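You operate a simulated robot arm through the tools that you are given. There is no shell and no other tool. Be economical: measure what you need, move in short steps, check, and stop when the job is done.

The job below is to be done with a simulated two-armed robot. You get a single attempt, and the scene is never put back.

Task
On the bed of the strap tensioner, fold the blue cloth in half.

Only the result counts: the job must be done as asked and must still hold three seconds after the hand-in. Knocking over, shifting, dropping, spilling or breaking anything else fails it. Flat cloth is picked up by pressing the open fingertips on it (5 to 10 N) and closing them slowly along it; thin cloth reads only 2 to 8 mm in the jaws.

Robot
Two 7-joint arms with two-finger parallel grippers on one trunk, on a base that drives. Base frame: it is fixed to the floor where the robot stands at the start and does not move with it; the origin is under the middle of the robot, x ahead of it, y to its left, z up. Readings come in m, degrees, newtons and seconds.
The left shoulder is at the start at [0.07, 0.163, 1.12], the right one opposite. With the tool pointing down near the work surface each hand reaches from about 0.4 to 0.88 m from the robot's upright axis, wherever it stands, measured 20 degrees to its own side. Places, roughly: bed of the strap tensioner (25x36 cm) [0.54, 0.02, 0.84]. Payload 3.43 kg a hand.
Tool frame (each hand has its own): the origin (TCP) lies between the finger pads and is the grasp point; the fingertips stand 0.034 m ahead of it; z points along the fingers, y is the line along which they close. The gripper opens to 0.128 m. The fingers are 0.024 m wide and 0.012 m thick; the gripper's body (0.048 by 0.13 m) begins 0.096 m behind the TCP.
Orientation is that of the tool frame in the base frame, as a unit quaternion [w, x, y, z]. With the fingers straight down and closing along the base's y, the tool's x points along the base's -x, its y along +y and its z along -z.

Tools
- The arms move only by the tool servo_tool. It takes "left_steps", "right_steps" or both (then of equal length, played together; a hand with none holds still); each is a list of rows, each an object of numbers (a shift or turn left out is 0, a gripper value left out holds the last): "tx", "ty", "tz": the shift along the tool's x, y, z in cm; "ax", "ay", "az": the turn, a rotation vector about the tool's x, y, z in degrees; "jaw": the closure, from 0 (fully open) to 1 (shut). In form: [{"tx": .., "ty": .., "tz": .., "ax": .., "ay": .., "az": .., "jaw": ..}, ...]. A call has 1 to 10 rows; each row shifts and turns the commanded pose from where the row before left it, along the tool's axes as they then stand. Each row takes 0.2 s and may step no farther than 0.05 m and 8.6 degrees from the row before; otherwise, or with a gripper value out of range, the whole call is refused. Where a pose cannot be reached the arm comes as near as it can. A force on the tool above 40 N (or 10 N above the force at the start of the call, whichever is more), or a blocked arm, ends the call early, and 0.2 s more pass. The fingers move at their own pace (about 0.153 m/s each) and stop on an object; they squeeze with about 24 N. The grip force told is the motor's: it shows also when the fingers shut on nothing. Time passes only in rows, and 0.2 s behind the last, so rows that do not move let the fingers close. It gives the time, the measured TCP pose, the force on the tool (base axes), the opening and the grip force at its end, in the units of the frame above (readings bear some noise), with the torque about the TCP (base axes, N m) and any sound that the robot's microphone picked up, and new pictures: "show" is both (left out), scene, wrist or none (wrist: the cameras of the hands that moved).
- Cameras (640 x 400 px; columns grow to the right, rows downward): "scene" is now at [0.1141, 0.0129, 1.313]; the picture's right is [0.22, -0.98, 0.00], its down [-0.86, -0.19, -0.48] and it looks along [0.47, 0.11, -0.88] (base axes); focal length 256 px, centre (320, 200). "left" rides on the left gripper at [0.076, 0.011, -0.16] in its tool frame; the picture's right is [-0.15, 0.99, 0.00], its down [-0.88, -0.13, -0.46] and it looks along [-0.45, -0.07, 0.89] (tool axes); focal length 234 px, centre (320, 200). "right" rides on the right gripper at [0.076, -0.011, -0.16] in its tool frame; the picture's right is [0.15, 0.99, 0.00], its down [-0.88, 0.13, -0.46] and it looks along [-0.45, 0.07, 0.89] (tool axes); focal length 234 px, centre (320, 200). There is no depth. A picture from a camera that has moved, and an enlarged one, comes with that camera's place and axes in the base frame and with its lens.
- slide_trunk(by): slides the trunk up (or, below 0, down) by that many m; the arms and the scene camera ride with it, the base frame stays. It gives what a move gives, with no picture.
- steer(legs): drives the robot by 1 to 6 legs, each [ahead, left, turn to the left] in m, m and degrees, along the robot's own axes; the way and the turn of a leg run together, so that a leg with both is an arc; at most 1.5 m and 180 degrees a leg. The arms and the cameras ride along, it lands a little off, and it stops where it bumps. It gives what a move gives, and a new picture of the scene camera.
- turn_head(pan, tilt): turns the head with the scene camera to pan (to the left, within 86 degrees either way) and tilt (down, from -29 to 69), counted from straight ahead of the robot. It gives what a move gives, and a new picture of the scene camera.
- close_up(camera, box): a new picture of the part [left, top, right, bottom] of that camera's present view, enlarged. It takes no simulated time.
- job_done(): hands the job in; it is judged then, once.

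Work in short steps. Places have to be worked out from the pictures, the camera data and where the tool is seen: move nearer, look again, correct. Check each grasp and each placing, and mend what went wrong. You have 120 turns and 260 pictures in all, those below and enlarged ones among them. Open the grippers and draw the arms clear of the work before you hand the job in, unless the task says otherwise; then end with one line.

The tools are called as a command line: name --argument value ..., lists and objects as JSON in quotes. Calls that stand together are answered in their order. servo_tool: Moves the arms, as the interface text tells. Its arguments: {"type":"object","properties":{"left_steps":{"type":"array","items":{"type":"object","properties":{"tx":{"type":"number"},"ty":{"type":"number"},"tz":{"type":"number"},"ax":{"type":"number"},"ay":{"type":"number"},"az":{"type":"number"},"jaw":{"type":"number"}}}},"right_steps":{"type":"array","items":{"type":"object","properties":{"tx":{"type":"number"},"ty":{"type":"number"},"tz":{"type":"number"},"ax":{"type":"number"},"ay":{"type":"number"},"az":{"type":"number"},"jaw":{"type":"number"}}}},"show":{"type":"string","enum":["both","scene","wrist","none"]}},"required":[]} The other tools are called the same way: slide_trunk (by) slides the trunk up or down; steer (legs) drives the base; turn_head (pan, tilt) turns the head that bears the scene camera; close_up (camera, box) takes an enlarged picture of a part of a camera's view; job_done () hands the job in.

At the start:

```text
time: 0.0
left_tool_pos: [0.2845, 0.1728, 0.3356]
left_tcp_rot: [0.297, 0.102, 0.948, -0.044]
left_contact_force: [-0.2, 0.6, 0.2]
left_moment: [-0.01, 0.01, 0.0]
left_gripper_width: 0.1282
left_grasp_force: 0.1
right_tool_pos: [0.2876, -0.1729, 0.3374]
right_tcp_rot: [0.301, -0.102, 0.947, 0.046]
right_contact_force: [0.3, -0.7, 0.1]
right_moment: [0.03, -0.01, 0.0]
right_gripper_width: 0.1279
right_grasp_force: 0.1
trunk travel left (down, up): [-0.6, 0.34]
robot x, y, heading: [-0.0015, 0.002, -0.1]
head pan, tilt: [12.8, 61.3]
```

scene: 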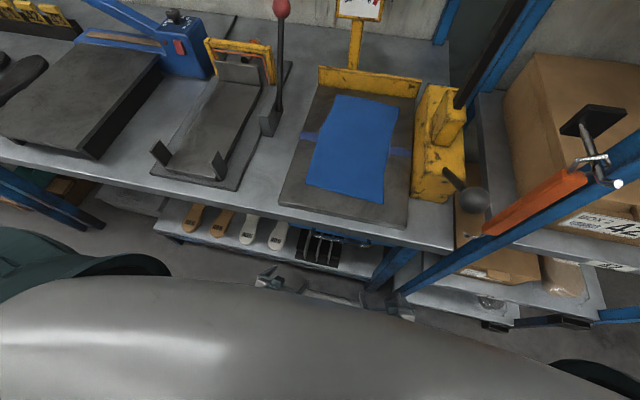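
right: 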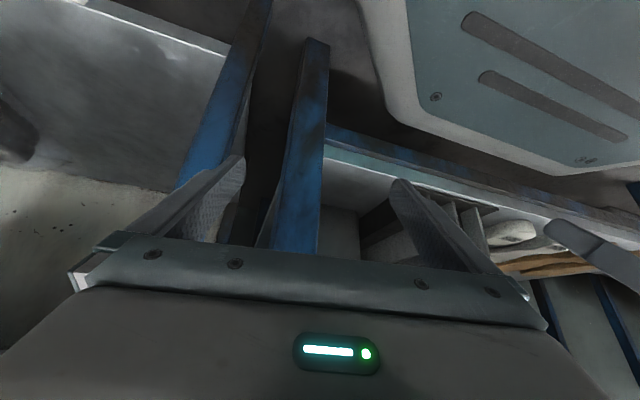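
left: 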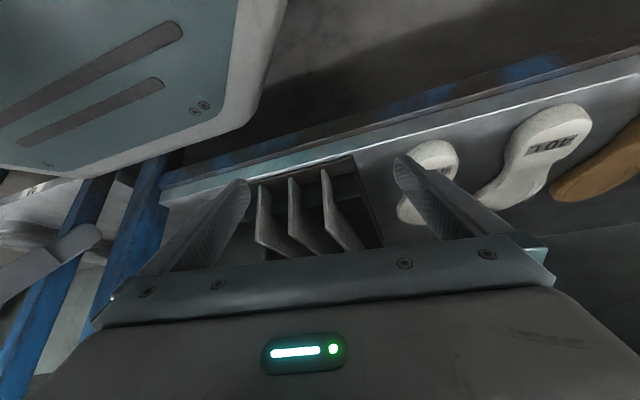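

I'll take an enlarged look at the cloth and bed before moving.

close_up --camera "scene" --box '[240, 50, 480, 240]'

```text
2.11 times, centred on (360, 145) of scene
camera zoom: at [0.1141, 0.0129, 1.313], right [0.22, -0.98, 0.0], down [-0.86, -0.19, -0.48], along [0.47, 0.11, -0.88], focal length 539 px, centre (236, 316)
```

zoom: 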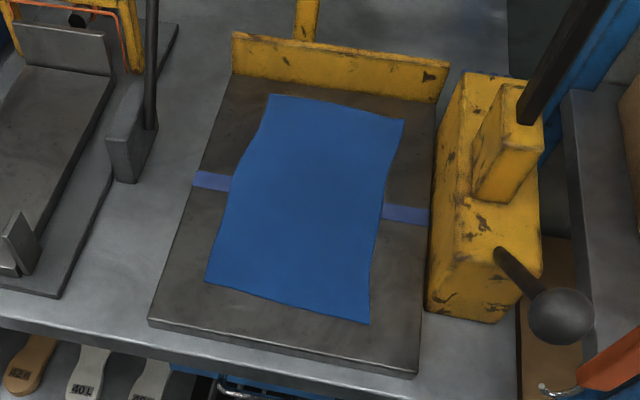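

The cloth measures about 17 cm (y) by 29 cm (x), with its near edge at x≈0.39 and far edge at x≈0.68. The hands sit low in front of the table edge, so I back off first to give them room to rise.

steer --legs '[[-0.35, 0, 0]]'

turn_head --pan -10 --tilt 35

```text
time: 2.3
left_tool_pos: [-0.0633, 0.1739, 0.3355]
left_tcp_rot: [0.298, 0.103, 0.948, -0.044]
left_contact_force: [0.0, 0.4, 0.6]
left_moment: [0.02, 0.0, 0.0]
left_gripper_width: 0.128
left_grasp_force: 0.0
right_tool_pos: [-0.0608, -0.1717, 0.338]
right_tcp_rot: [0.302, -0.102, 0.947, 0.046]
right_contact_force: [-0.3, 0.6, 0.7]
right_moment: [0.0, 0.01, 0.01]
right_gripper_width: 0.1281
right_grasp_force: 0.0
trunk travel left (down, up): [-0.6, 0.34]
robot x, y, heading: [-0.3496, -0.0014, -0.0]
head pan, tilt: [12.8, 61.3]
camera scene: at [-0.2357, 0.0129, 1.3131], right [0.22, -0.98, 0.0], down [-0.86, -0.19, -0.48], along [0.47, 0.11, -0.88], focal length 256 px, centre (320, 200)
```

scene: 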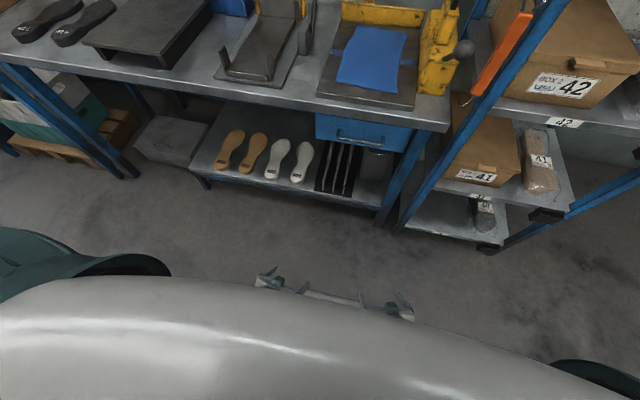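

```text
time: 3.2
left_tool_pos: [-0.0642, 0.1733, 0.3353]
left_tcp_rot: [0.298, 0.102, 0.948, -0.043]
left_contact_force: [-0.9, 0.3, -0.2]
left_moment: [0.01, -0.01, -0.01]
left_gripper_width: 0.1281
left_grasp_force: 0.1
right_tool_pos: [-0.0616, -0.1723, 0.3375]
right_tcp_rot: [0.301, -0.101, 0.947, 0.045]
right_contact_force: [0.3, -0.8, -0.2]
right_moment: [0.0, 0.04, 0.02]
right_gripper_width: 0.1281
right_grasp_force: 0.0
trunk travel left (down, up): [-0.6, 0.34]
robot x, y, heading: [-0.3457, -0.0014, -0.0]
head pan, tilt: [-10.0, 35.0]
camera scene: at [-0.2116, -0.0167, 1.3487], right [-0.17, -0.98, 0.0], down [-0.57, 0.1, -0.82], along [0.81, -0.14, -0.57], focal length 256 px, centre (320, 200)
```

scene: 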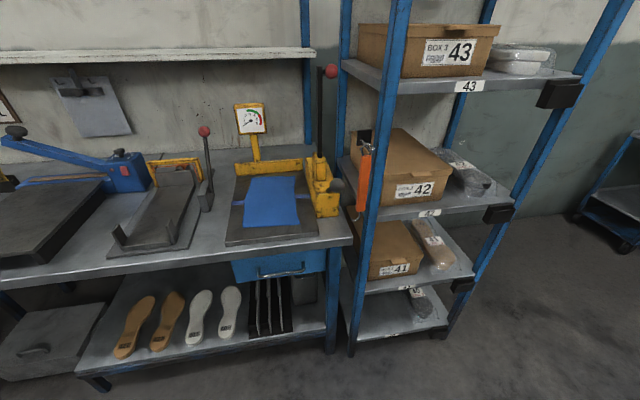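

The space is clear: rack post near (0.36, -0.27), levers at y≈-0.19 and y≈0.2. I'll straighten both tools to a 30° forward tilt and raise them here, away from the table.

servo_tool --left_steps '[{"ax": -4, "ay": 2.4, "az": -5, "jaw": 0.6}, {"ax": -4, "ay": 2.4, "az": -5}, {"tx": -2.4, "tz": -4.2}, {"tx": -2.4, "tz": -4.2}, {"tx": -2.4, "tz": -4.2}, {"tx": -2.4, "tz": -4.2}, {"tx": -2.4, "tz": -4.2}, {"tx": -2.4, "tz": -4.2}, {"tx": -2.4, "tz": -4.2}, {"tx": -2.4, "tz": -4.2}]' --right_steps '[{"ax": 4, "ay": 2.4, "az": 5, "jaw": 0.6}, {"ax": 4, "ay": 2.4, "az": 5}, {"tx": -2.4, "tz": -4.2}, {"tx": -2.4, "tz": -4.2}, {"tx": -2.4, "tz": -4.2}, {"tx": -2.4, "tz": -4.2}, {"tx": -2.4, "tz": -4.2}, {"tx": -2.4, "tz": -4.2}, {"tx": -2.4, "tz": -4.2}, {"tx": -2.4, "tz": -4.2}]' --show "none"

```text
time: 5.6
left_tool_pos: [-0.04, 0.1737, 0.6292]
left_tcp_rot: [0.245, 0.035, 0.968, 0.034]
left_contact_force: [0.6, -0.2, -0.5]
left_moment: [-0.03, 0.07, 0.01]
left_gripper_width: 0.0512
left_grasp_force: 0.1
left hand out of reach, approached as far as the arm can: row 9, 10
right_tool_pos: [-0.0404, -0.1736, 0.6301]
right_tcp_rot: [0.248, -0.033, 0.968, -0.032]
right_contact_force: [0.3, -0.6, -0.3]
right_moment: [0.0, 0.01, 0.03]
right_gripper_width: 0.0511
right_grasp_force: 0.1
right hand out of reach, approached as far as the arm can: row 9, 10
trunk travel left (down, up): [-0.6, 0.34]
robot x, y, heading: [-0.35, 0.0004, -0.0]
head pan, tilt: [-10.0, 35.0]
stopped in row 10 (left hand): the arm was blocked; the commanded pose is now the measured one
```

At this height the hands are too close to the body, so I bring them forward (still clear of the table edge at x≈0.31) and then up.

servo_tool --left_steps '[{"tx": -4, "tz": 2.3}, {"tx": -4, "tz": 2.3}, {"tx": -4, "tz": 2.3}, {"tx": -4, "tz": 2.3}, {"tx": -2.4, "tz": -4.2}, {"tx": -2.4, "tz": -4.2}, {"tx": -2.4, "tz": -4.2}, {"tx": -2.4, "tz": -4.2}, {"tx": -2.4, "tz": -4.2}]' --right_steps '[{"tx": -4, "tz": 2.3}, {"tx": -4, "tz": 2.3}, {"tx": -4, "tz": 2.3}, {"tx": -4, "tz": 2.3}, {"tx": -2.4, "tz": -4.2}, {"tx": -2.4, "tz": -4.2}, {"tx": -2.4, "tz": -4.2}, {"tx": -2.4, "tz": -4.2}, {"tx": -2.4, "tz": -4.2}]' --show "none"

```text
time: 7.3
left_tool_pos: [0.1392, 0.2423, 0.7697]
left_tcp_rot: [0.234, 0.044, 0.96, 0.145]
left_contact_force: [0.2, -0.7, 0.4]
left_moment: [0.0, -0.01, 0.01]
left_gripper_width: 0.051
left_grasp_force: 0.1
left hand out of reach, approached as far as the arm can: row 8
right_tool_pos: [0.1364, -0.2404, 0.7701]
right_tcp_rot: [0.238, -0.044, 0.96, -0.143]
right_contact_force: [0.6, 0.4, -0.6]
right_moment: [0.01, 0.04, 0.01]
right_gripper_width: 0.0511
right_grasp_force: 0.1
right hand out of reach, approached as far as the arm can: row 8
trunk travel left (down, up): [-0.6, 0.34]
robot x, y, heading: [-0.3465, 0.0027, 0.1]
head pan, tilt: [-10.0, 35.0]
stopped in row 8 (right hand): the arm was blocked; the commanded pose is now the measured one
```

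The arms are limited this close in, so I raise the trunk to carry the hands above table height.

slide_trunk --by 0.3

turn_head --pan 0 --tilt 55

```text
time: 10.3
left_tool_pos: [0.1393, 0.2417, 1.0697]
left_tcp_rot: [0.234, 0.045, 0.96, 0.144]
left_contact_force: [-0.2, -0.4, 0.6]
left_moment: [0.0, 0.01, -0.02]
left_gripper_width: 0.0511
left_grasp_force: 0.0
right_tool_pos: [0.1371, -0.2399, 1.0689]
right_tcp_rot: [0.238, -0.045, 0.959, -0.144]
right_contact_force: [-0.5, -0.8, 0.1]
right_moment: [-0.01, 0.01, -0.01]
right_gripper_width: 0.0511
right_grasp_force: 0.0
trunk travel left (down, up): [-0.9, 0.04]
robot x, y, heading: [-0.3448, -0.001, 0.1]
head pan, tilt: [-10.0, 35.0]
```

```text
time: 11.1
left_tool_pos: [0.1393, 0.2421, 1.0684]
left_tcp_rot: [0.234, 0.046, 0.96, 0.144]
left_contact_force: [-0.4, -0.3, -0.1]
left_moment: [0.0, 0.0, -0.02]
left_gripper_width: 0.0512
left_grasp_force: 0.0
right_tool_pos: [0.1375, -0.2392, 1.0701]
right_tcp_rot: [0.236, -0.045, 0.96, -0.144]
right_contact_force: [0.4, 1.1, 0.7]
right_moment: [0.02, 0.02, -0.02]
right_gripper_width: 0.0512
right_grasp_force: 0.0
trunk travel left (down, up): [-0.9, 0.04]
robot x, y, heading: [-0.349, 0.0009, -0.2]
head pan, tilt: [0.0, 55.0]
camera scene: at [-0.2259, -0.0015, 1.6206], right [0.0, -1.0, 0.0], down [-0.82, 0.0, -0.57], along [0.57, 0.0, -0.82], focal length 256 px, centre (320, 200)
```

scene: 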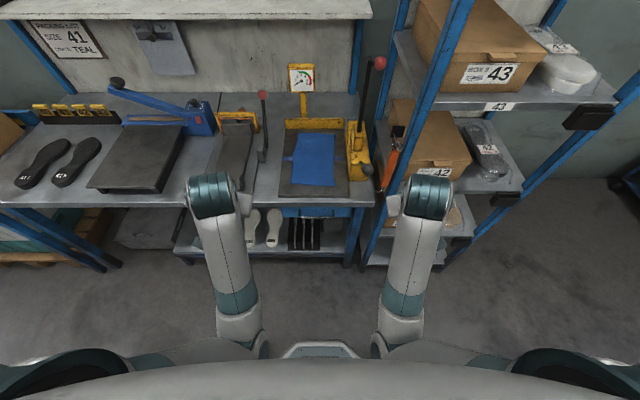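

The camera shows the hands above table height with both levers clear. I square the tools, draw them inwards away from the rack post, and move them a bit forward.

servo_tool --left_steps '[{"ax": 4.9, "ay": -0.9, "az": -3.1}, {"ax": 4.9, "ay": -0.9, "az": -3.1}, {"ax": 4.9, "ay": -0.9, "az": -3.1}, {"tx": -3.5, "tz": 2}, {"ty": -4.5}, {"ty": -4.5}, {"ty": -4}, {"tx": -4, "tz": 2.3}]' --right_steps '[{"ax": -4.9, "ay": -0.9, "az": 3.1}, {"ax": -4.9, "ay": -0.9, "az": 3.1}, {"ax": -4.9, "ay": -0.9, "az": 3.1}, {"tx": -3.5, "tz": 2}, {"ty": 4.5}, {"ty": 4.5}, {"ty": 4}, {"tx": -4, "tz": 2.3}]' --show "scene"

```text
time: 12.0
left_tool_pos: [0.135, 0.3189, 1.0671]
left_tcp_rot: [0.249, 0.006, 0.964, 0.093]
left_contact_force: [0.6, 0.1, -0.5]
left_moment: [0.05, 0.01, -0.04]
left_gripper_width: 0.0511
left_grasp_force: 0.1
right_tool_pos: [0.1311, -0.3119, 1.0675]
right_tcp_rot: [0.25, -0.007, 0.964, -0.09]
right_contact_force: [-0.2, -1.4, 0.4]
right_moment: [0.0, 0.04, -0.01]
right_gripper_width: 0.0511
right_grasp_force: 0.0
trunk travel left (down, up): [-0.9, 0.04]
robot x, y, heading: [-0.3507, 0.0005, -0.2]
head pan, tilt: [0.0, 55.0]
stopped in row 4 (left hand): the arm was blocked; the commanded pose is now the measured one
camera scene: at [-0.2247, -0.0015, 1.6204], right [0.0, -1.0, 0.0], down [-0.82, 0.0, -0.57], along [0.57, 0.0, -0.82], focal length 256 px, centre (320, 200)
```

scene: 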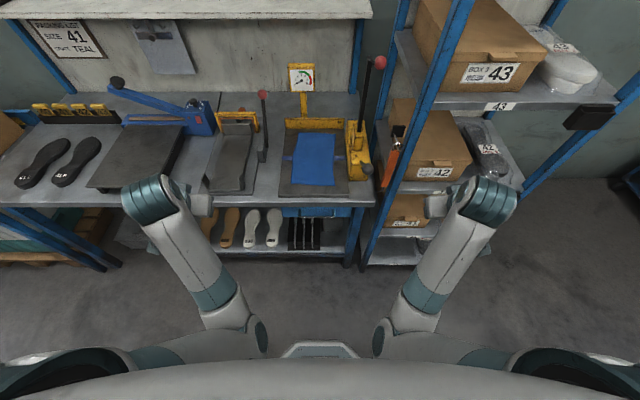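

Rotating pushed the hands outward against some joint limit. I back the base up for free room so the arms can be re-postured safely.

steer --legs '[[-0.3, 0, 0]]'

servo_tool --left_steps '[{"tx": -3.5, "tz": 2}, {"tx": -3.5, "tz": 2}, {"tx": -3.5, "tz": 2}, {"tx": -3.5, "tz": 2}]' --right_steps '[{"tx": -3.5, "tz": 2}, {"tx": -3.5, "tz": 2}, {"tx": -3.5, "tz": 2}, {"tx": -3.5, "tz": 2}]' --show "scene"

```text
time: 13.9
left_tool_pos: [-0.1329, 0.3214, 1.07]
left_tcp_rot: [0.25, 0.001, 0.964, 0.094]
left_contact_force: [-0.2, 0.2, 0.0]
left_moment: [0.02, -0.06, 0.0]
left_gripper_width: 0.0513
left_grasp_force: 0.1
right_tool_pos: [-0.1311, -0.3103, 1.0709]
right_tcp_rot: [0.255, -0.009, 0.963, -0.089]
right_contact_force: [-0.6, 0.2, 1.1]
right_moment: [0.0, -0.05, 0.0]
right_gripper_width: 0.0512
right_grasp_force: 0.1
trunk travel left (down, up): [-0.9, 0.04]
robot x, y, heading: [-0.6068, -0.0032, 0.4]
head pan, tilt: [0.0, 55.0]
stopped in leg 1: the robot was blocked; the commanded pose is now the measured one
camera scene: at [-0.4931, -0.0014, 1.6213], right [0.01, -1.0, 0.0], down [-0.82, 0.0, -0.58], along [0.58, 0.0, -0.82], focal length 256 px, centre (320, 200)
```

scene: 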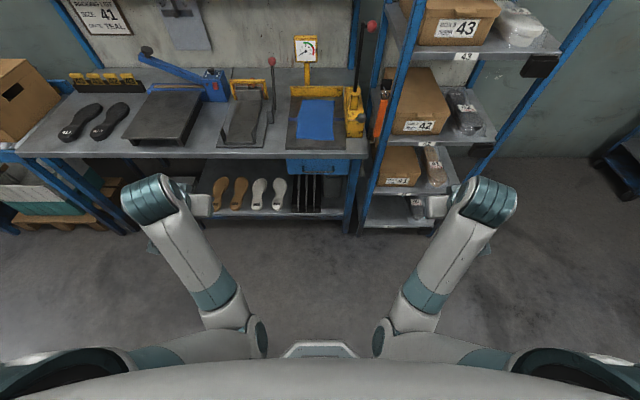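

```text
time: 14.9
left_tool_pos: [0.0373, 0.3268, 1.0658]
left_tcp_rot: [0.247, 0.003, 0.965, 0.094]
left_contact_force: [-1.7, 0.8, -0.8]
left_moment: [0.0, 0.0, 0.02]
left_gripper_width: 0.0513
left_grasp_force: 0.0
right_tool_pos: [0.037, -0.3149, 1.0655]
right_tcp_rot: [0.25, -0.011, 0.964, -0.088]
right_contact_force: [0.8, -0.1, -0.5]
right_moment: [0.02, 0.04, -0.02]
right_gripper_width: 0.0512
right_grasp_force: 0.1
trunk travel left (down, up): [-0.9, 0.04]
robot x, y, heading: [-0.6115, -0.0048, 0.1]
head pan, tilt: [0.0, 55.0]
camera scene: at [-0.4804, -0.0014, 1.6201], right [0.01, -1.0, 0.0], down [-0.82, 0.0, -0.57], along [0.57, 0.0, -0.82], focal length 256 px, centre (320, 200)
```

scene: 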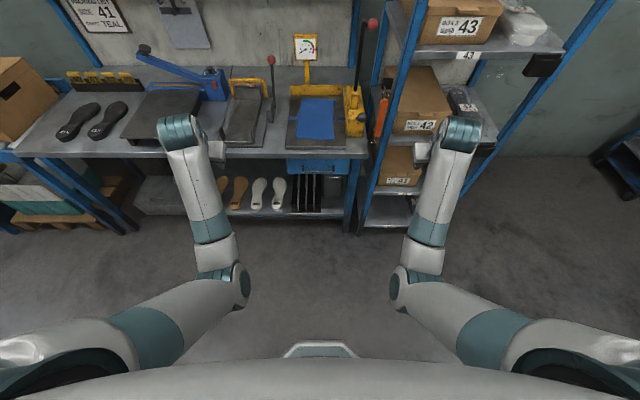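

Forward works fine. Now I bring the hands inwards and finish squaring them.

servo_tool --left_steps '[{"ty": -4.5}, {"ty": -4.5}, {"ty": -4.5}, {"ty": -4.5}, {"ax": 5.1, "az": -1.5}, {"ax": 5.1, "az": -1.5}]' --right_steps '[{"ty": 4.5}, {"ty": 4.5}, {"ty": 4.5}, {"ty": 4.5}, {"ax": -5, "az": 1.5}, {"ax": -5, "az": 1.5}]' --show "scene"

```text
time: 16.5
left_tool_pos: [0.0449, 0.2095, 1.0316]
left_tcp_rot: [0.252, -0.007, 0.966, 0.05]
left_contact_force: [0.3, 0.3, 0.3]
left_moment: [-0.02, 0.01, 0.01]
left_gripper_width: 0.0512
left_grasp_force: 0.0
right_tool_pos: [0.0465, -0.1997, 1.0337]
right_tcp_rot: [0.256, -0.001, 0.965, -0.051]
right_contact_force: [-0.4, 0.8, 0.5]
right_moment: [0.01, 0.03, 0.01]
right_gripper_width: 0.0514
right_grasp_force: 0.1
trunk travel left (down, up): [-0.9, 0.04]
robot x, y, heading: [-0.6094, 0.002, 0.2]
head pan, tilt: [0.0, 55.0]
stopped in row 6 (left hand): the arm was blocked; the commanded pose is now the measured one
camera scene: at [-0.4839, -0.0014, 1.6205], right [0.01, -1.0, 0.0], down [-0.82, 0.0, -0.57], along [0.57, 0.0, -0.82], focal length 256 px, centre (320, 200)
```

scene: 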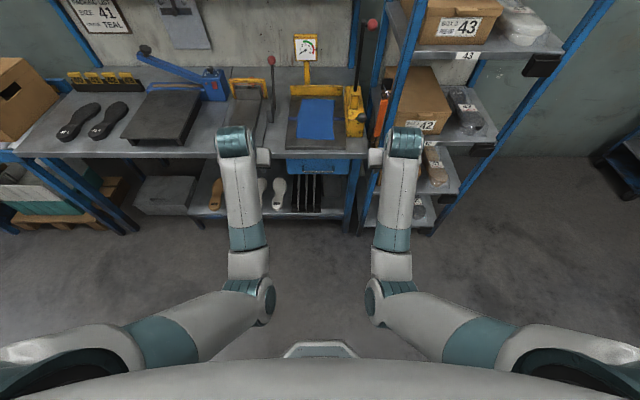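

Hands now at about ±0.2, slightly splayed. I test how far inward they can go when reaching further.

servo_tool --left_steps '[{"tx": -3.9, "tz": 2.2}, {"tx": -3.9, "tz": 2.2}, {"ty": -4.5}, {"ty": -4}, {"ax": 3, "az": -1}]' --right_steps '[{"tx": -3.9, "tz": 2.2}, {"tx": -3.9, "tz": 2.2}, {"ty": 4.5}, {"ty": 4}, {"ax": -3, "az": 1}]' --show "both"

```text
time: 17.7
left_tool_pos: [0.1394, 0.1273, 1.0213]
left_tcp_rot: [0.252, -0.009, 0.967, 0.022]
left_contact_force: [-0.7, 0.0, -0.6]
left_moment: [-0.01, 0.03, -0.04]
left_gripper_width: 0.0513
left_grasp_force: 0.1
right_tool_pos: [0.1395, -0.1173, 1.0253]
right_tcp_rot: [0.255, 0.001, 0.967, -0.024]
right_contact_force: [0.1, -0.6, -0.4]
right_moment: [0.01, 0.0, -0.02]
right_gripper_width: 0.0513
right_grasp_force: 0.1
trunk travel left (down, up): [-0.9, 0.04]
robot x, y, heading: [-0.6072, -0.0016, 0.3]
head pan, tilt: [0.0, 55.0]
camera scene: at [-0.4832, -0.0016, 1.6204], right [0.01, -1.0, 0.0], down [-0.82, 0.0, -0.57], along [0.57, 0.0, -0.82], focal length 256 px, centre (320, 200)
camera right: at [-0.0064, -0.1226, 1.1275], right [-0.11, 0.99, -0.12], down [0.54, 0.16, 0.82], along [0.83, 0.03, -0.55], focal length 234 px, centre (320, 200)
camera left: at [-0.0058, 0.1307, 1.1239], right [0.1, 0.99, 0.11], down [0.55, -0.15, 0.82], along [0.83, -0.02, -0.56], focal length 234 px, centre (320, 200)
```

scene: 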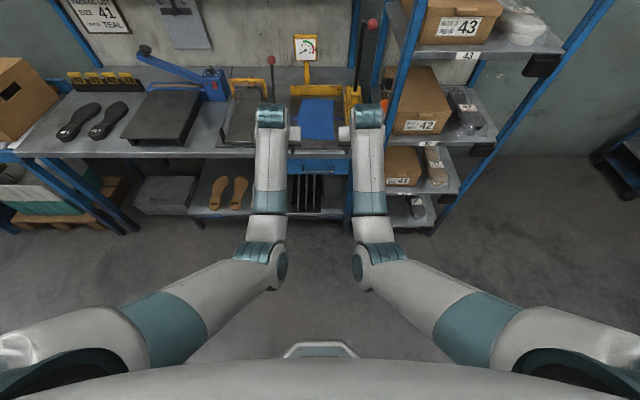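
right: 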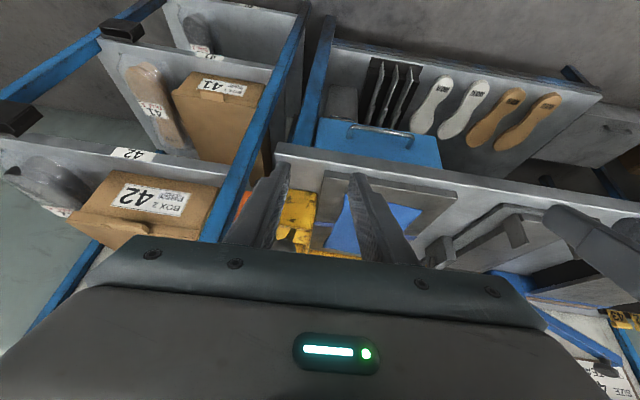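
left: 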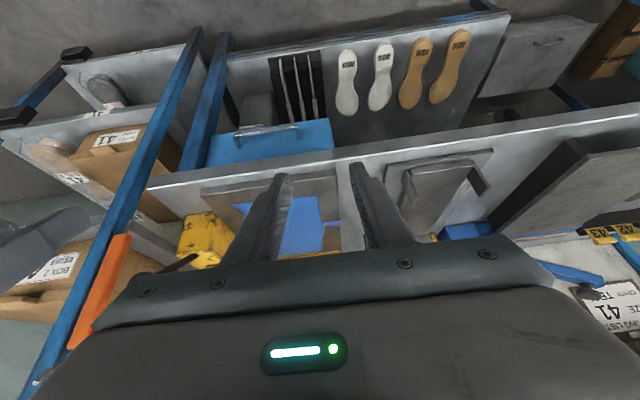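

Good: at ~0.75 m ahead the hands can be squared and set close together. I drive forward (and 2 cm left) toward the tensioner, hands well above it.

servo_tool --left_steps '[{"ty": -3.2, "tx": -2.0, "tz": -3.4}]' --right_steps '[{"ty": 3.2, "tx": -2.0, "tz": -3.4}]' --show "none"

steer --legs '[[0.3, 0.02, 0]]'

```text
refused: row 1 steps farther than a row can; nothing moved
```

```text
time: 19.1
left_tool_pos: [0.2852, 0.1399, 1.0247]
left_tcp_rot: [0.253, -0.009, 0.967, 0.022]
left_contact_force: [0.6, 0.6, 0.2]
left_moment: [-0.01, 0.01, -0.01]
left_gripper_width: 0.0513
left_grasp_force: 0.0
right_tool_pos: [0.2808, -0.1059, 1.03]
right_tcp_rot: [0.249, 0.004, 0.968, -0.027]
right_contact_force: [-12.5, 1.3, 6.9]
right_moment: [-0.22, 0.1, -0.4]
right_gripper_width: 0.0507
right_grasp_force: 0.0
trunk travel left (down, up): [-0.9, 0.04]
robot x, y, heading: [-0.4569, 0.0094, 0.4]
head pan, tilt: [0.0, 55.0]
stopped in leg 1: the force on the tool passed its limit at 171 N (the readings are from after the stop); the commanded pose is now the measured one
camera scene: at [-0.3388, 0.0115, 1.6208], right [0.01, -1.0, 0.0], down [-0.82, -0.01, -0.58], along [0.58, 0.0, -0.82], focal length 256 px, centre (320, 200)
```

scene: 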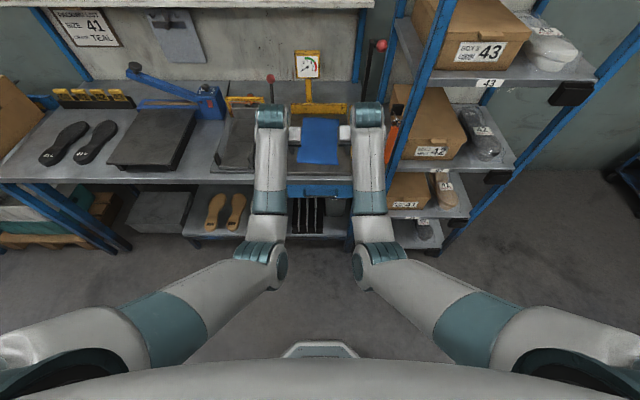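

The right hand touched something at about x 0.28. I look closely at it before moving back.

close_up --camera "scene" --box '[300, 30, 480, 220]'

close_up --camera "right" --box '[0, 0, 640, 400]'

close_up --camera "left" --box '[0, 0, 640, 400]'

```text
2.11 times, centred on (390, 125) of scene
camera zoom: at [-0.3388, 0.0115, 1.6208], right [0.01, -1.0, 0.0], down [-0.82, -0.01, -0.58], along [0.58, 0.0, -0.82], focal length 539 px, centre (173, 358)
```

zoom: 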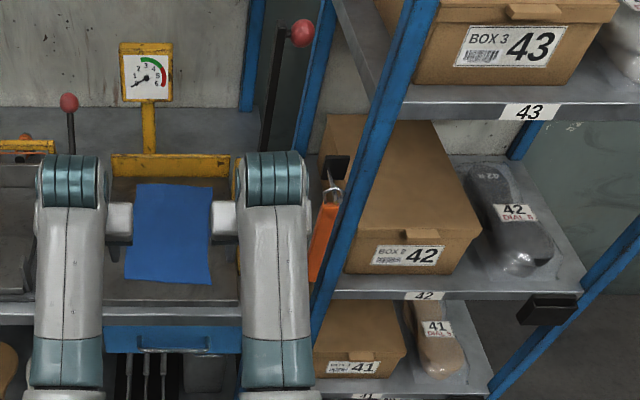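

```text
1.00 times, centred on (320, 200) of right (not enlarged: the box is as wide or as high as the picture)
camera zoom: at [0.1371, -0.1095, 1.1345], right [-0.11, 0.99, -0.12], down [0.55, 0.16, 0.82], along [0.83, 0.02, -0.56], focal length 234 px, centre (320, 200)
```

zoom: 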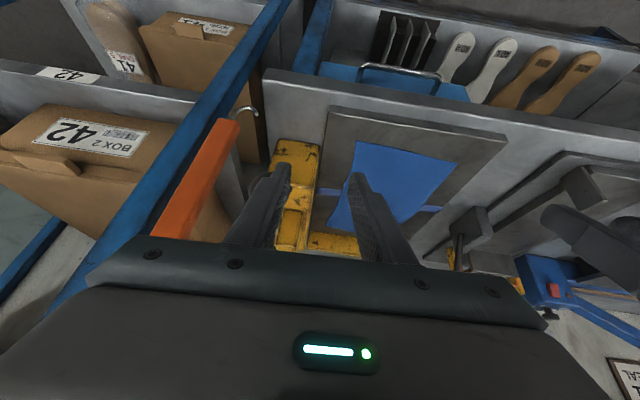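

```text
1.00 times, centred on (320, 200) of left (not enlarged: the box is as wide or as high as the picture)
camera zoom: at [0.1399, 0.144, 1.1255], right [0.1, 0.99, 0.11], down [0.55, -0.14, 0.82], along [0.83, -0.02, -0.56], focal length 234 px, centre (320, 200)
```

zoom: 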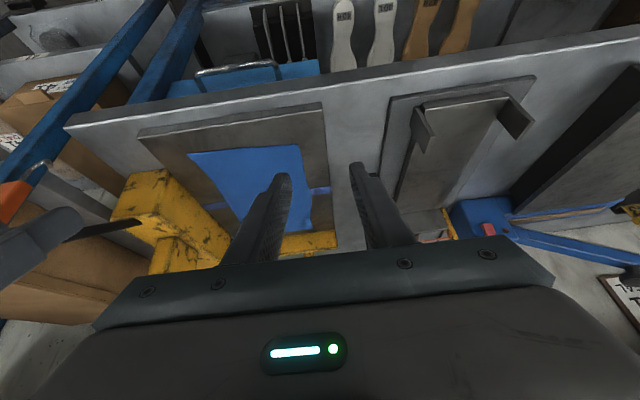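

The fingertip apparently met the tensioner's ball-knob lever, which triangulates to about (0.33, -0.155, 1.0). I back off and check the lever.

steer --legs '[[-0.12, 0, 0]]'

servo_tool --left_steps '[{"tx": -2.2, "tz": -3.8}, {"tx": -2.2, "tz": -3.8}, {"tx": -2.2, "tz": -3.8}, {"ty": 4}, {"ty": 4}]' --right_steps '[{"tx": -2.2, "tz": -3.8}, {"tx": -2.2, "tz": -3.8}, {"tx": -2.2, "tz": -3.8}, {"ty": -4}, {"ty": -4}]' --show "scene"

close_up --camera "scene" --box '[280, 60, 440, 200]'

```text
time: 20.4
left_tool_pos: [0.1705, 0.1376, 1.022]
left_tcp_rot: [0.251, -0.009, 0.968, 0.022]
left_contact_force: [-0.9, 0.5, 0.9]
left_moment: [0.01, -0.02, 0.02]
left_gripper_width: 0.051
left_grasp_force: 0.0
right_tool_pos: [0.1668, -0.1087, 1.0268]
right_tcp_rot: [0.248, 0.004, 0.968, -0.025]
right_contact_force: [0.1, -0.1, 0.0]
right_moment: [0.01, 0.03, -0.01]
right_gripper_width: 0.0512
right_grasp_force: 0.0
trunk travel left (down, up): [-0.9, 0.04]
robot x, y, heading: [-0.5793, 0.008, 0.1]
head pan, tilt: [0.0, 55.0]
camera scene: at [-0.4517, 0.009, 1.6204], right [0.01, -1.0, 0.0], down [-0.82, -0.01, -0.57], along [0.57, 0.0, -0.82], focal length 256 px, centre (320, 200)
```

scene: 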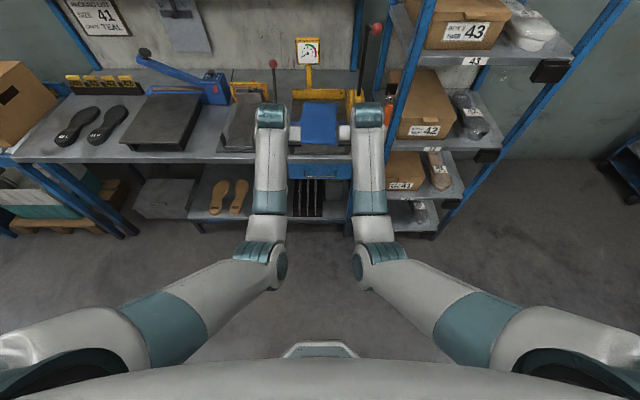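

```text
time: 21.6
left_tool_pos: [0.1706, 0.2111, 1.1569]
left_tcp_rot: [0.252, -0.009, 0.967, 0.022]
left_contact_force: [0.1, -0.3, 1.0]
left_moment: [-0.03, -0.03, -0.01]
left_gripper_width: 0.0515
left_grasp_force: 0.1
right_tool_pos: [0.1669, -0.1838, 1.1652]
right_tcp_rot: [0.247, 0.004, 0.969, -0.025]
right_contact_force: [0.2, 0.2, 0.1]
right_moment: [0.01, 0.0, -0.02]
right_gripper_width: 0.0511
right_grasp_force: 0.0
trunk travel left (down, up): [-0.9, 0.04]
robot x, y, heading: [-0.5771, 0.0065, 0.6]
head pan, tilt: [0.0, 55.0]
camera scene: at [-0.4527, 0.0087, 1.6205], right [0.01, -1.0, 0.0], down [-0.82, -0.01, -0.57], along [0.57, 0.0, -0.82], focal length 256 px, centre (320, 200)
```

scene: 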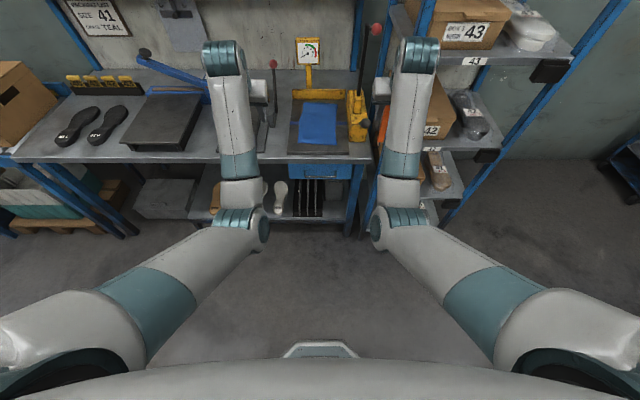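

```text
2.86 times, centred on (360, 130) of scene
camera zoom: at [-0.4527, 0.0087, 1.6205], right [0.01, -1.0, 0.0], down [-0.82, -0.01, -0.57], along [0.57, 0.0, -0.82], focal length 731 px, centre (206, 400)
```

zoom: 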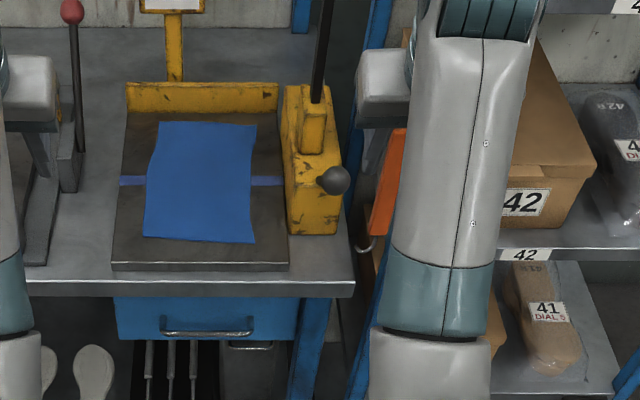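

The lever and clamp look unmoved, with the ball still at (0.33, -0.155, 1.0). To keep the right arm clear of it I'll approach from further left, turned about 12° to the right. I move sideways and turn first, then bring the hands in.

steer --legs '[[0.0, 0.15, -12.6]]'

servo_tool --left_steps '[{"ty": -4}, {"ty": -4}]' --right_steps '[{"ty": 4}, {"ty": 4}]' --show "scene"

```text
time: 22.9
left_tool_pos: [0.2106, 0.1871, 1.1576]
left_tcp_rot: [0.253, 0.098, 0.962, -0.005]
left_contact_force: [-0.7, -0.6, -0.1]
left_moment: [0.01, -0.01, 0.01]
left_gripper_width: 0.0513
left_grasp_force: 0.1
right_tool_pos: [0.122, -0.1977, 1.1645]
right_tcp_rot: [0.245, 0.112, 0.962, -0.052]
right_contact_force: [-0.6, -0.2, 0.5]
right_moment: [0.0, 0.0, 0.04]
right_gripper_width: 0.0513
right_grasp_force: 0.0
trunk travel left (down, up): [-0.9, 0.04]
robot x, y, heading: [-0.5611, 0.1545, -12.4]
head pan, tilt: [0.0, 55.0]
camera scene: at [-0.4414, 0.1257, 1.6206], right [-0.21, -0.98, 0.0], down [-0.8, 0.17, -0.57], along [0.56, -0.12, -0.82], focal length 256 px, centre (320, 200)
```

scene: 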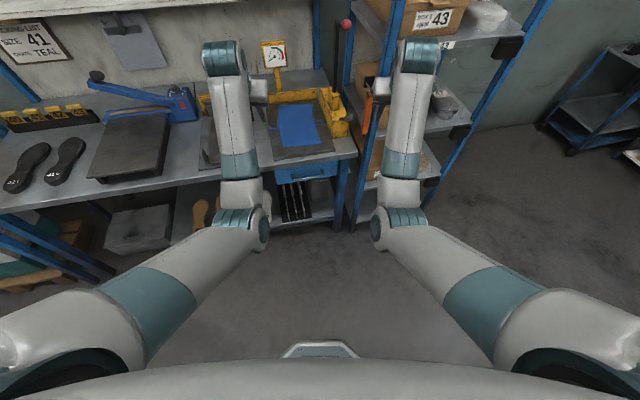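

```text
time: 23.5
left_tool_pos: [0.1968, 0.1103, 1.1539]
left_tcp_rot: [0.253, 0.097, 0.963, -0.006]
left_contact_force: [0.1, 0.9, 0.0]
left_moment: [-0.02, 0.03, -0.01]
left_gripper_width: 0.0511
left_grasp_force: 0.1
right_tool_pos: [0.1406, -0.1197, 1.1611]
right_tcp_rot: [0.245, 0.111, 0.962, -0.052]
right_contact_force: [0.1, -0.7, -0.6]
right_moment: [0.01, 0.0, 0.01]
right_gripper_width: 0.0512
right_grasp_force: 0.1
trunk travel left (down, up): [-0.9, 0.04]
robot x, y, heading: [-0.5581, 0.1526, -12.3]
head pan, tilt: [0.0, 55.0]
camera scene: at [-0.4412, 0.1269, 1.6206], right [-0.21, -0.98, 0.0], down [-0.8, 0.17, -0.57], along [0.56, -0.12, -0.82], focal length 256 px, centre (320, 200)
```

scene: 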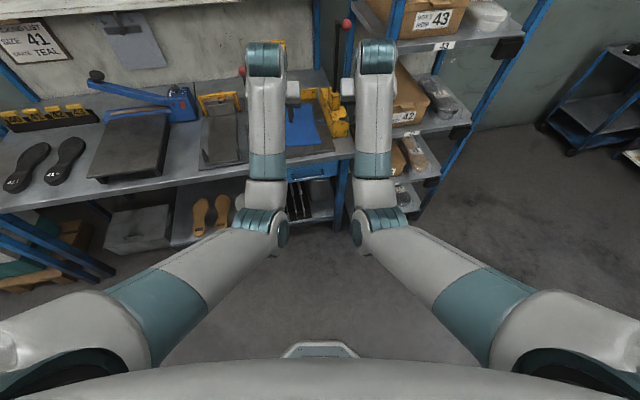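

Next I bring the right hand further in, shift the base left, and drive ahead part way to check clearances.

servo_tool --left_steps '[{"ty": -3.0}]' --right_steps '[{"ty": 4}]' --show "none"

steer --legs '[[0.0, 0.12, 0], [0.2, 0, 0]]'

```text
time: 23.9
left_tool_pos: [0.1901, 0.0815, 1.1529]
left_tcp_rot: [0.252, 0.098, 0.963, -0.005]
left_contact_force: [-0.5, 0.6, -0.5]
left_moment: [-0.02, 0.02, -0.02]
left_gripper_width: 0.051
left_grasp_force: 0.1
right_tool_pos: [0.1508, -0.0808, 1.1595]
right_tcp_rot: [0.243, 0.112, 0.962, -0.054]
right_contact_force: [0.4, 0.0, 0.8]
right_moment: [0.0, -0.01, 0.04]
right_gripper_width: 0.0511
right_grasp_force: 0.0
trunk travel left (down, up): [-0.9, 0.04]
robot x, y, heading: [-0.5635, 0.1541, -12.0]
head pan, tilt: [0.0, 55.0]
```

```text
time: 26.4
left_tool_pos: [0.4113, 0.1515, 1.1543]
left_tcp_rot: [0.254, 0.099, 0.962, -0.006]
left_contact_force: [0.9, -0.8, 0.6]
left_moment: [-0.01, -0.04, 0.03]
left_gripper_width: 0.0513
left_grasp_force: 0.0
right_tool_pos: [0.3726, -0.0098, 1.1607]
right_tcp_rot: [0.245, 0.113, 0.961, -0.054]
right_contact_force: [0.1, 0.2, -0.7]
right_moment: [0.01, -0.02, 0.0]
right_gripper_width: 0.0511
right_grasp_force: 0.0
trunk travel left (down, up): [-0.9, 0.04]
robot x, y, heading: [-0.3366, 0.2274, -12.6]
head pan, tilt: [0.0, 55.0]
camera scene: at [-0.2196, 0.2004, 1.6209], right [-0.21, -0.98, 0.0], down [-0.8, 0.18, -0.57], along [0.56, -0.12, -0.82], focal length 256 px, centre (320, 200)
```

scene: 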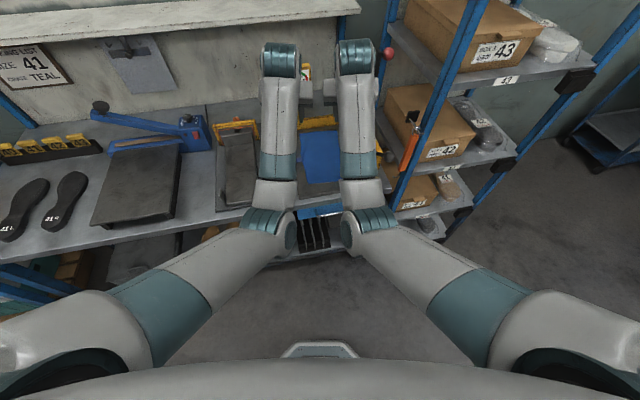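

Clear so far. I drive the last 15 cm and square the tools to the cloth.

steer --legs '[[0.15, 0, 0]]'

servo_tool --left_steps '[{"ax": -1.8, "az": -5.4}, {"ax": -1.8, "az": -5.4}]' --right_steps '[{"ax": -4.7, "az": -5.4}, {"ax": -4.7, "az": -5.4}]' --show "both"

```text
time: 27.7
left_tool_pos: [0.5552, 0.1198, 1.1539]
left_tcp_rot: [0.254, 0.099, 0.962, -0.006]
left_contact_force: [0.6, 1.1, -0.1]
left_moment: [-0.01, -0.01, -0.01]
left_gripper_width: 0.0514
left_grasp_force: 0.1
right_tool_pos: [0.5159, -0.042, 1.1605]
right_tcp_rot: [0.245, 0.113, 0.961, -0.054]
right_contact_force: [0.2, 0.2, -0.8]
right_moment: [0.03, -0.04, -0.01]
right_gripper_width: 0.0513
right_grasp_force: 0.2
trunk travel left (down, up): [-0.9, 0.04]
robot x, y, heading: [-0.1904, 0.1959, -12.4]
head pan, tilt: [0.0, 55.0]
camera scene: at [-0.0756, 0.1689, 1.6208], right [-0.22, -0.98, 0.0], down [-0.8, 0.18, -0.57], along [0.56, -0.12, -0.82], focal length 256 px, centre (320, 200)
```

scene: 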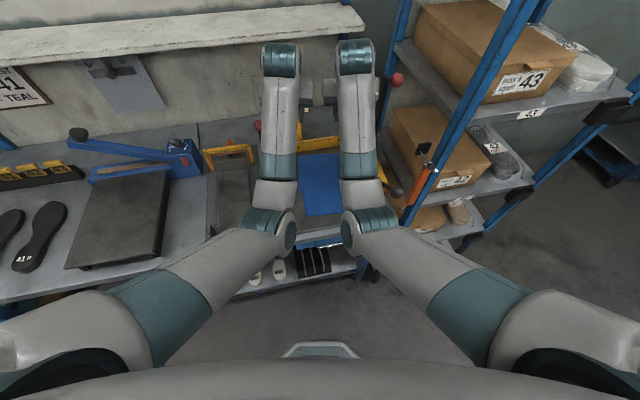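

```text
time: 28.3
left_tool_pos: [0.5628, 0.1362, 1.1471]
left_tcp_rot: [0.255, -0.005, 0.967, 0.014]
left_contact_force: [-0.7, -0.1, -0.1]
left_moment: [0.0, 0.01, -0.05]
left_gripper_width: 0.0508
left_grasp_force: 0.0
right_tool_pos: [0.5172, -0.0425, 1.1598]
right_tcp_rot: [0.246, 0.0, 0.969, 0.003]
right_contact_force: [-0.6, 1.0, 0.5]
right_moment: [0.02, 0.0, -0.04]
right_gripper_width: 0.0512
right_grasp_force: 0.1
trunk travel left (down, up): [-0.9, 0.04]
robot x, y, heading: [-0.1936, 0.1947, -12.4]
head pan, tilt: [0.0, 55.0]
camera scene: at [-0.0737, 0.1677, 1.6206], right [-0.21, -0.98, 0.0], down [-0.8, 0.18, -0.57], along [0.56, -0.12, -0.82], focal length 256 px, centre (320, 200)
camera right: at [0.3741, -0.0548, 1.2636], right [-0.13, 0.99, -0.06], down [0.56, 0.13, 0.82], along [0.82, 0.07, -0.57], focal length 234 px, centre (320, 200)
camera left: at [0.4169, 0.1424, 1.2482], right [0.11, 0.99, 0.1], down [0.54, -0.14, 0.83], along [0.83, -0.04, -0.55], focal length 234 px, centre (320, 200)
```

scene: 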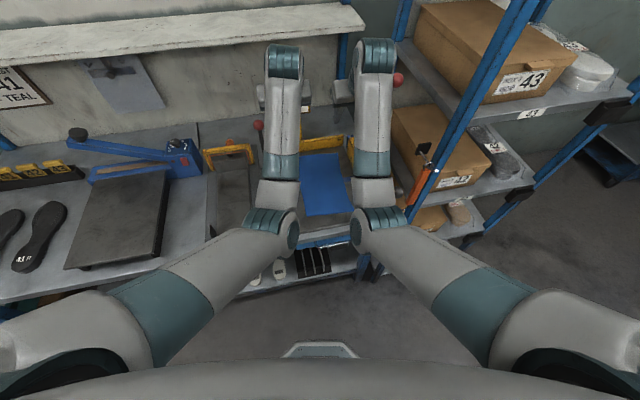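
right: 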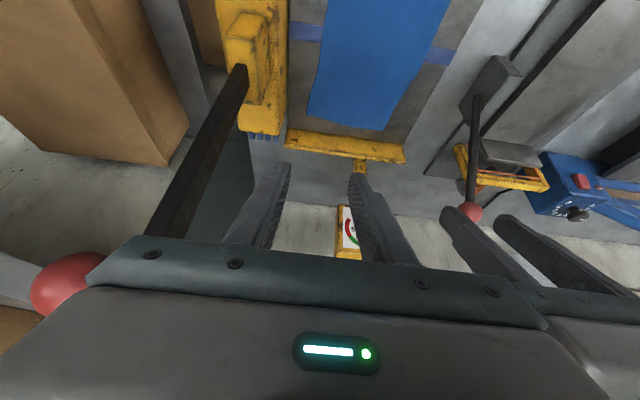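
left: 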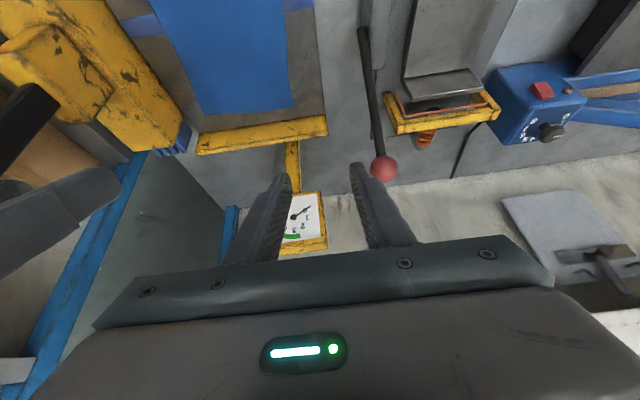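

Views are good. I zoom both wrist cameras to pin down the far corners of the cloth.

close_up --camera "right" --box '[260, 0, 480, 180]'

close_up --camera "left" --box '[140, 0, 360, 180]'

```text
2.22 times, centred on (370, 90) of right
camera zoom: at [0.3741, -0.0548, 1.2636], right [-0.13, 0.99, -0.06], down [0.56, 0.13, 0.82], along [0.82, 0.07, -0.57], focal length 520 px, centre (209, 444)
```

zoom: 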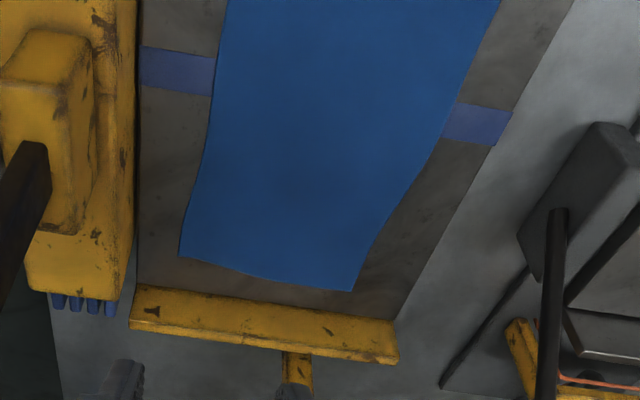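

```text
2.22 times, centred on (250, 90) of left
camera zoom: at [0.4169, 0.1424, 1.2482], right [0.11, 0.99, 0.1], down [0.54, -0.14, 0.83], along [0.83, -0.04, -0.55], focal length 520 px, centre (476, 444)
```

zoom: 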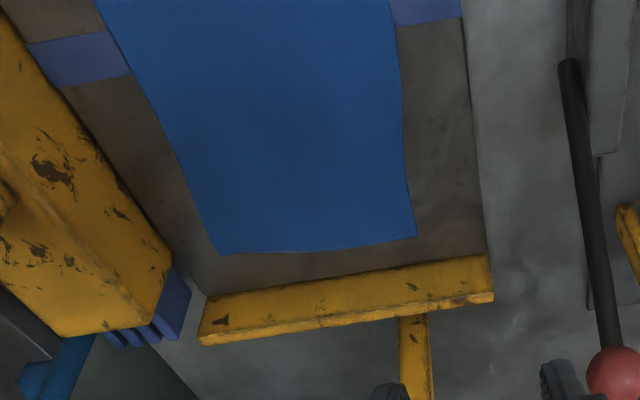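

Far corners come out at (0.688, 0.099) and (0.678, -0.069), with the wall front at x≈0.717 and 6 cm high. I pitch the tools to about 15°, splay them a few degrees so the bodies clear each other, and lower to z≈1.0 over the far end.

servo_tool --left_steps '[{"ay": 7.5, "ax": 2}, {"ay": 7.5, "ax": 2, "jaw": 0.8}, {"tx": 0.07, "ty": -1.2, "tz": 3.8}, {"tx": 0.07, "ty": -1.2, "tz": 3.8}, {"tx": 0.07, "ty": -1.2, "tz": 3.8}, {"tx": 0.07, "ty": -1.2, "tz": 3.8}]' --right_steps '[{"ay": 7.5, "ax": -1.1}, {"ay": 7.5, "ax": -1.1, "jaw": 0.8}, {"tx": -1, "ty": -0.3, "tz": 4.4}, {"tx": -1, "ty": -0.3, "tz": 4.4}, {"tx": -1, "ty": -0.3, "tz": 4.4}, {"tx": -1, "ty": -0.3, "tz": 4.4}]' --show "both"

```text
time: 29.7
left_tool_pos: [0.5945, 0.0675, 1.0043]
left_tcp_rot: [0.126, 0.006, 0.992, -0.03]
left_contact_force: [17.1, 32.0, -6.2]
left_moment: [-2.71, 1.48, 0.32]
left_gripper_width: 0.0257
left_grasp_force: 0.1
right_tool_pos: [0.5994, -0.0519, 0.9959]
right_tcp_rot: [0.117, -0.001, 0.993, 0.019]
right_contact_force: [-16.0, -32.1, 5.5]
right_moment: [3.7, -1.6, 1.82]
right_gripper_width: 0.0257
right_grasp_force: 0.3
trunk travel left (down, up): [-0.9, 0.04]
robot x, y, heading: [-0.1917, 0.1992, -12.5]
head pan, tilt: [0.0, 55.0]
camera scene: at [-0.0707, 0.1675, 1.6204], right [-0.21, -0.98, 0.0], down [-0.8, 0.18, -0.57], along [0.56, -0.12, -0.82], focal length 256 px, centre (320, 200)
camera right: at [0.489, -0.0705, 1.1337], right [-0.15, 0.99, 0.0], down [0.75, 0.11, 0.65], along [0.65, 0.1, -0.76], focal length 234 px, centre (320, 200)
camera left: at [0.4807, 0.0884, 1.1388], right [0.16, 0.99, -0.02], down [0.74, -0.11, 0.67], along [0.66, -0.12, -0.74], focal length 234 px, centre (320, 200)
```

scene: 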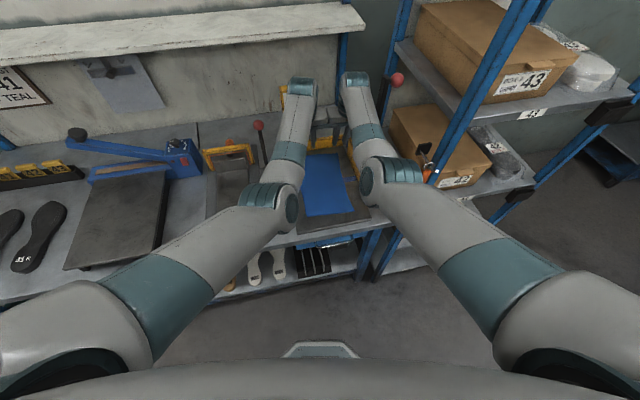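
right: 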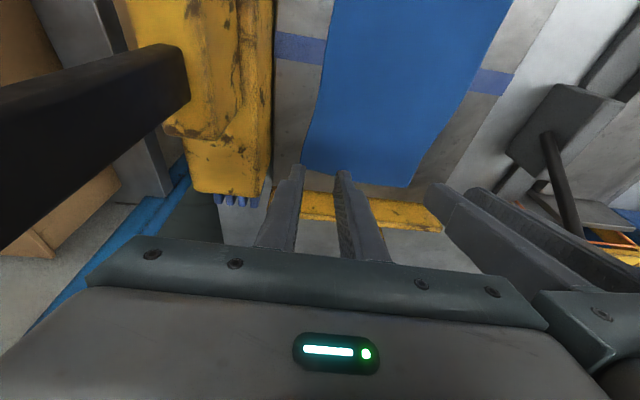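
left: 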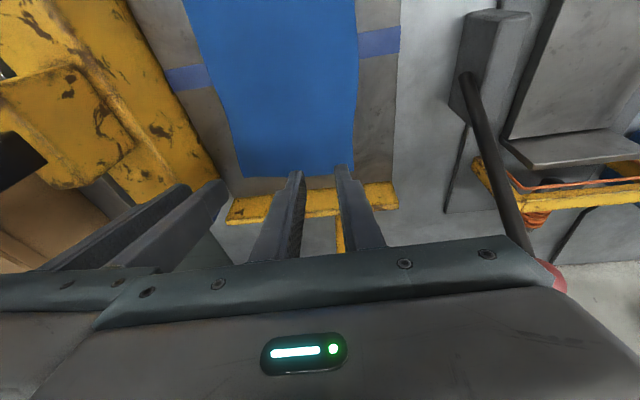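

The two hand bodies touched each other (equal and opposite forces). I separate them by moving the left hand outward.

servo_tool --left_steps '[{"ty": 1.5}, {"ty": 1}, {}]' --right_steps '[{}, {}, {}]' --show "none"

```text
time: 30.5
left_tool_pos: [0.5909, 0.0851, 1.0072]
left_tcp_rot: [0.125, 0.01, 0.991, -0.034]
left_contact_force: [0.3, 0.0, 0.6]
left_moment: [0.02, 0.01, 0.0]
left_gripper_width: 0.0256
left_grasp_force: 0.0
right_tool_pos: [0.5975, -0.0474, 0.9966]
right_tcp_rot: [0.119, -0.004, 0.993, 0.022]
right_contact_force: [-0.5, -0.8, -0.2]
right_moment: [-0.03, 0.0, -0.02]
right_gripper_width: 0.0255
right_grasp_force: 0.2
trunk travel left (down, up): [-0.9, 0.04]
robot x, y, heading: [-0.1949, 0.195, -12.4]
head pan, tilt: [0.0, 55.0]
```

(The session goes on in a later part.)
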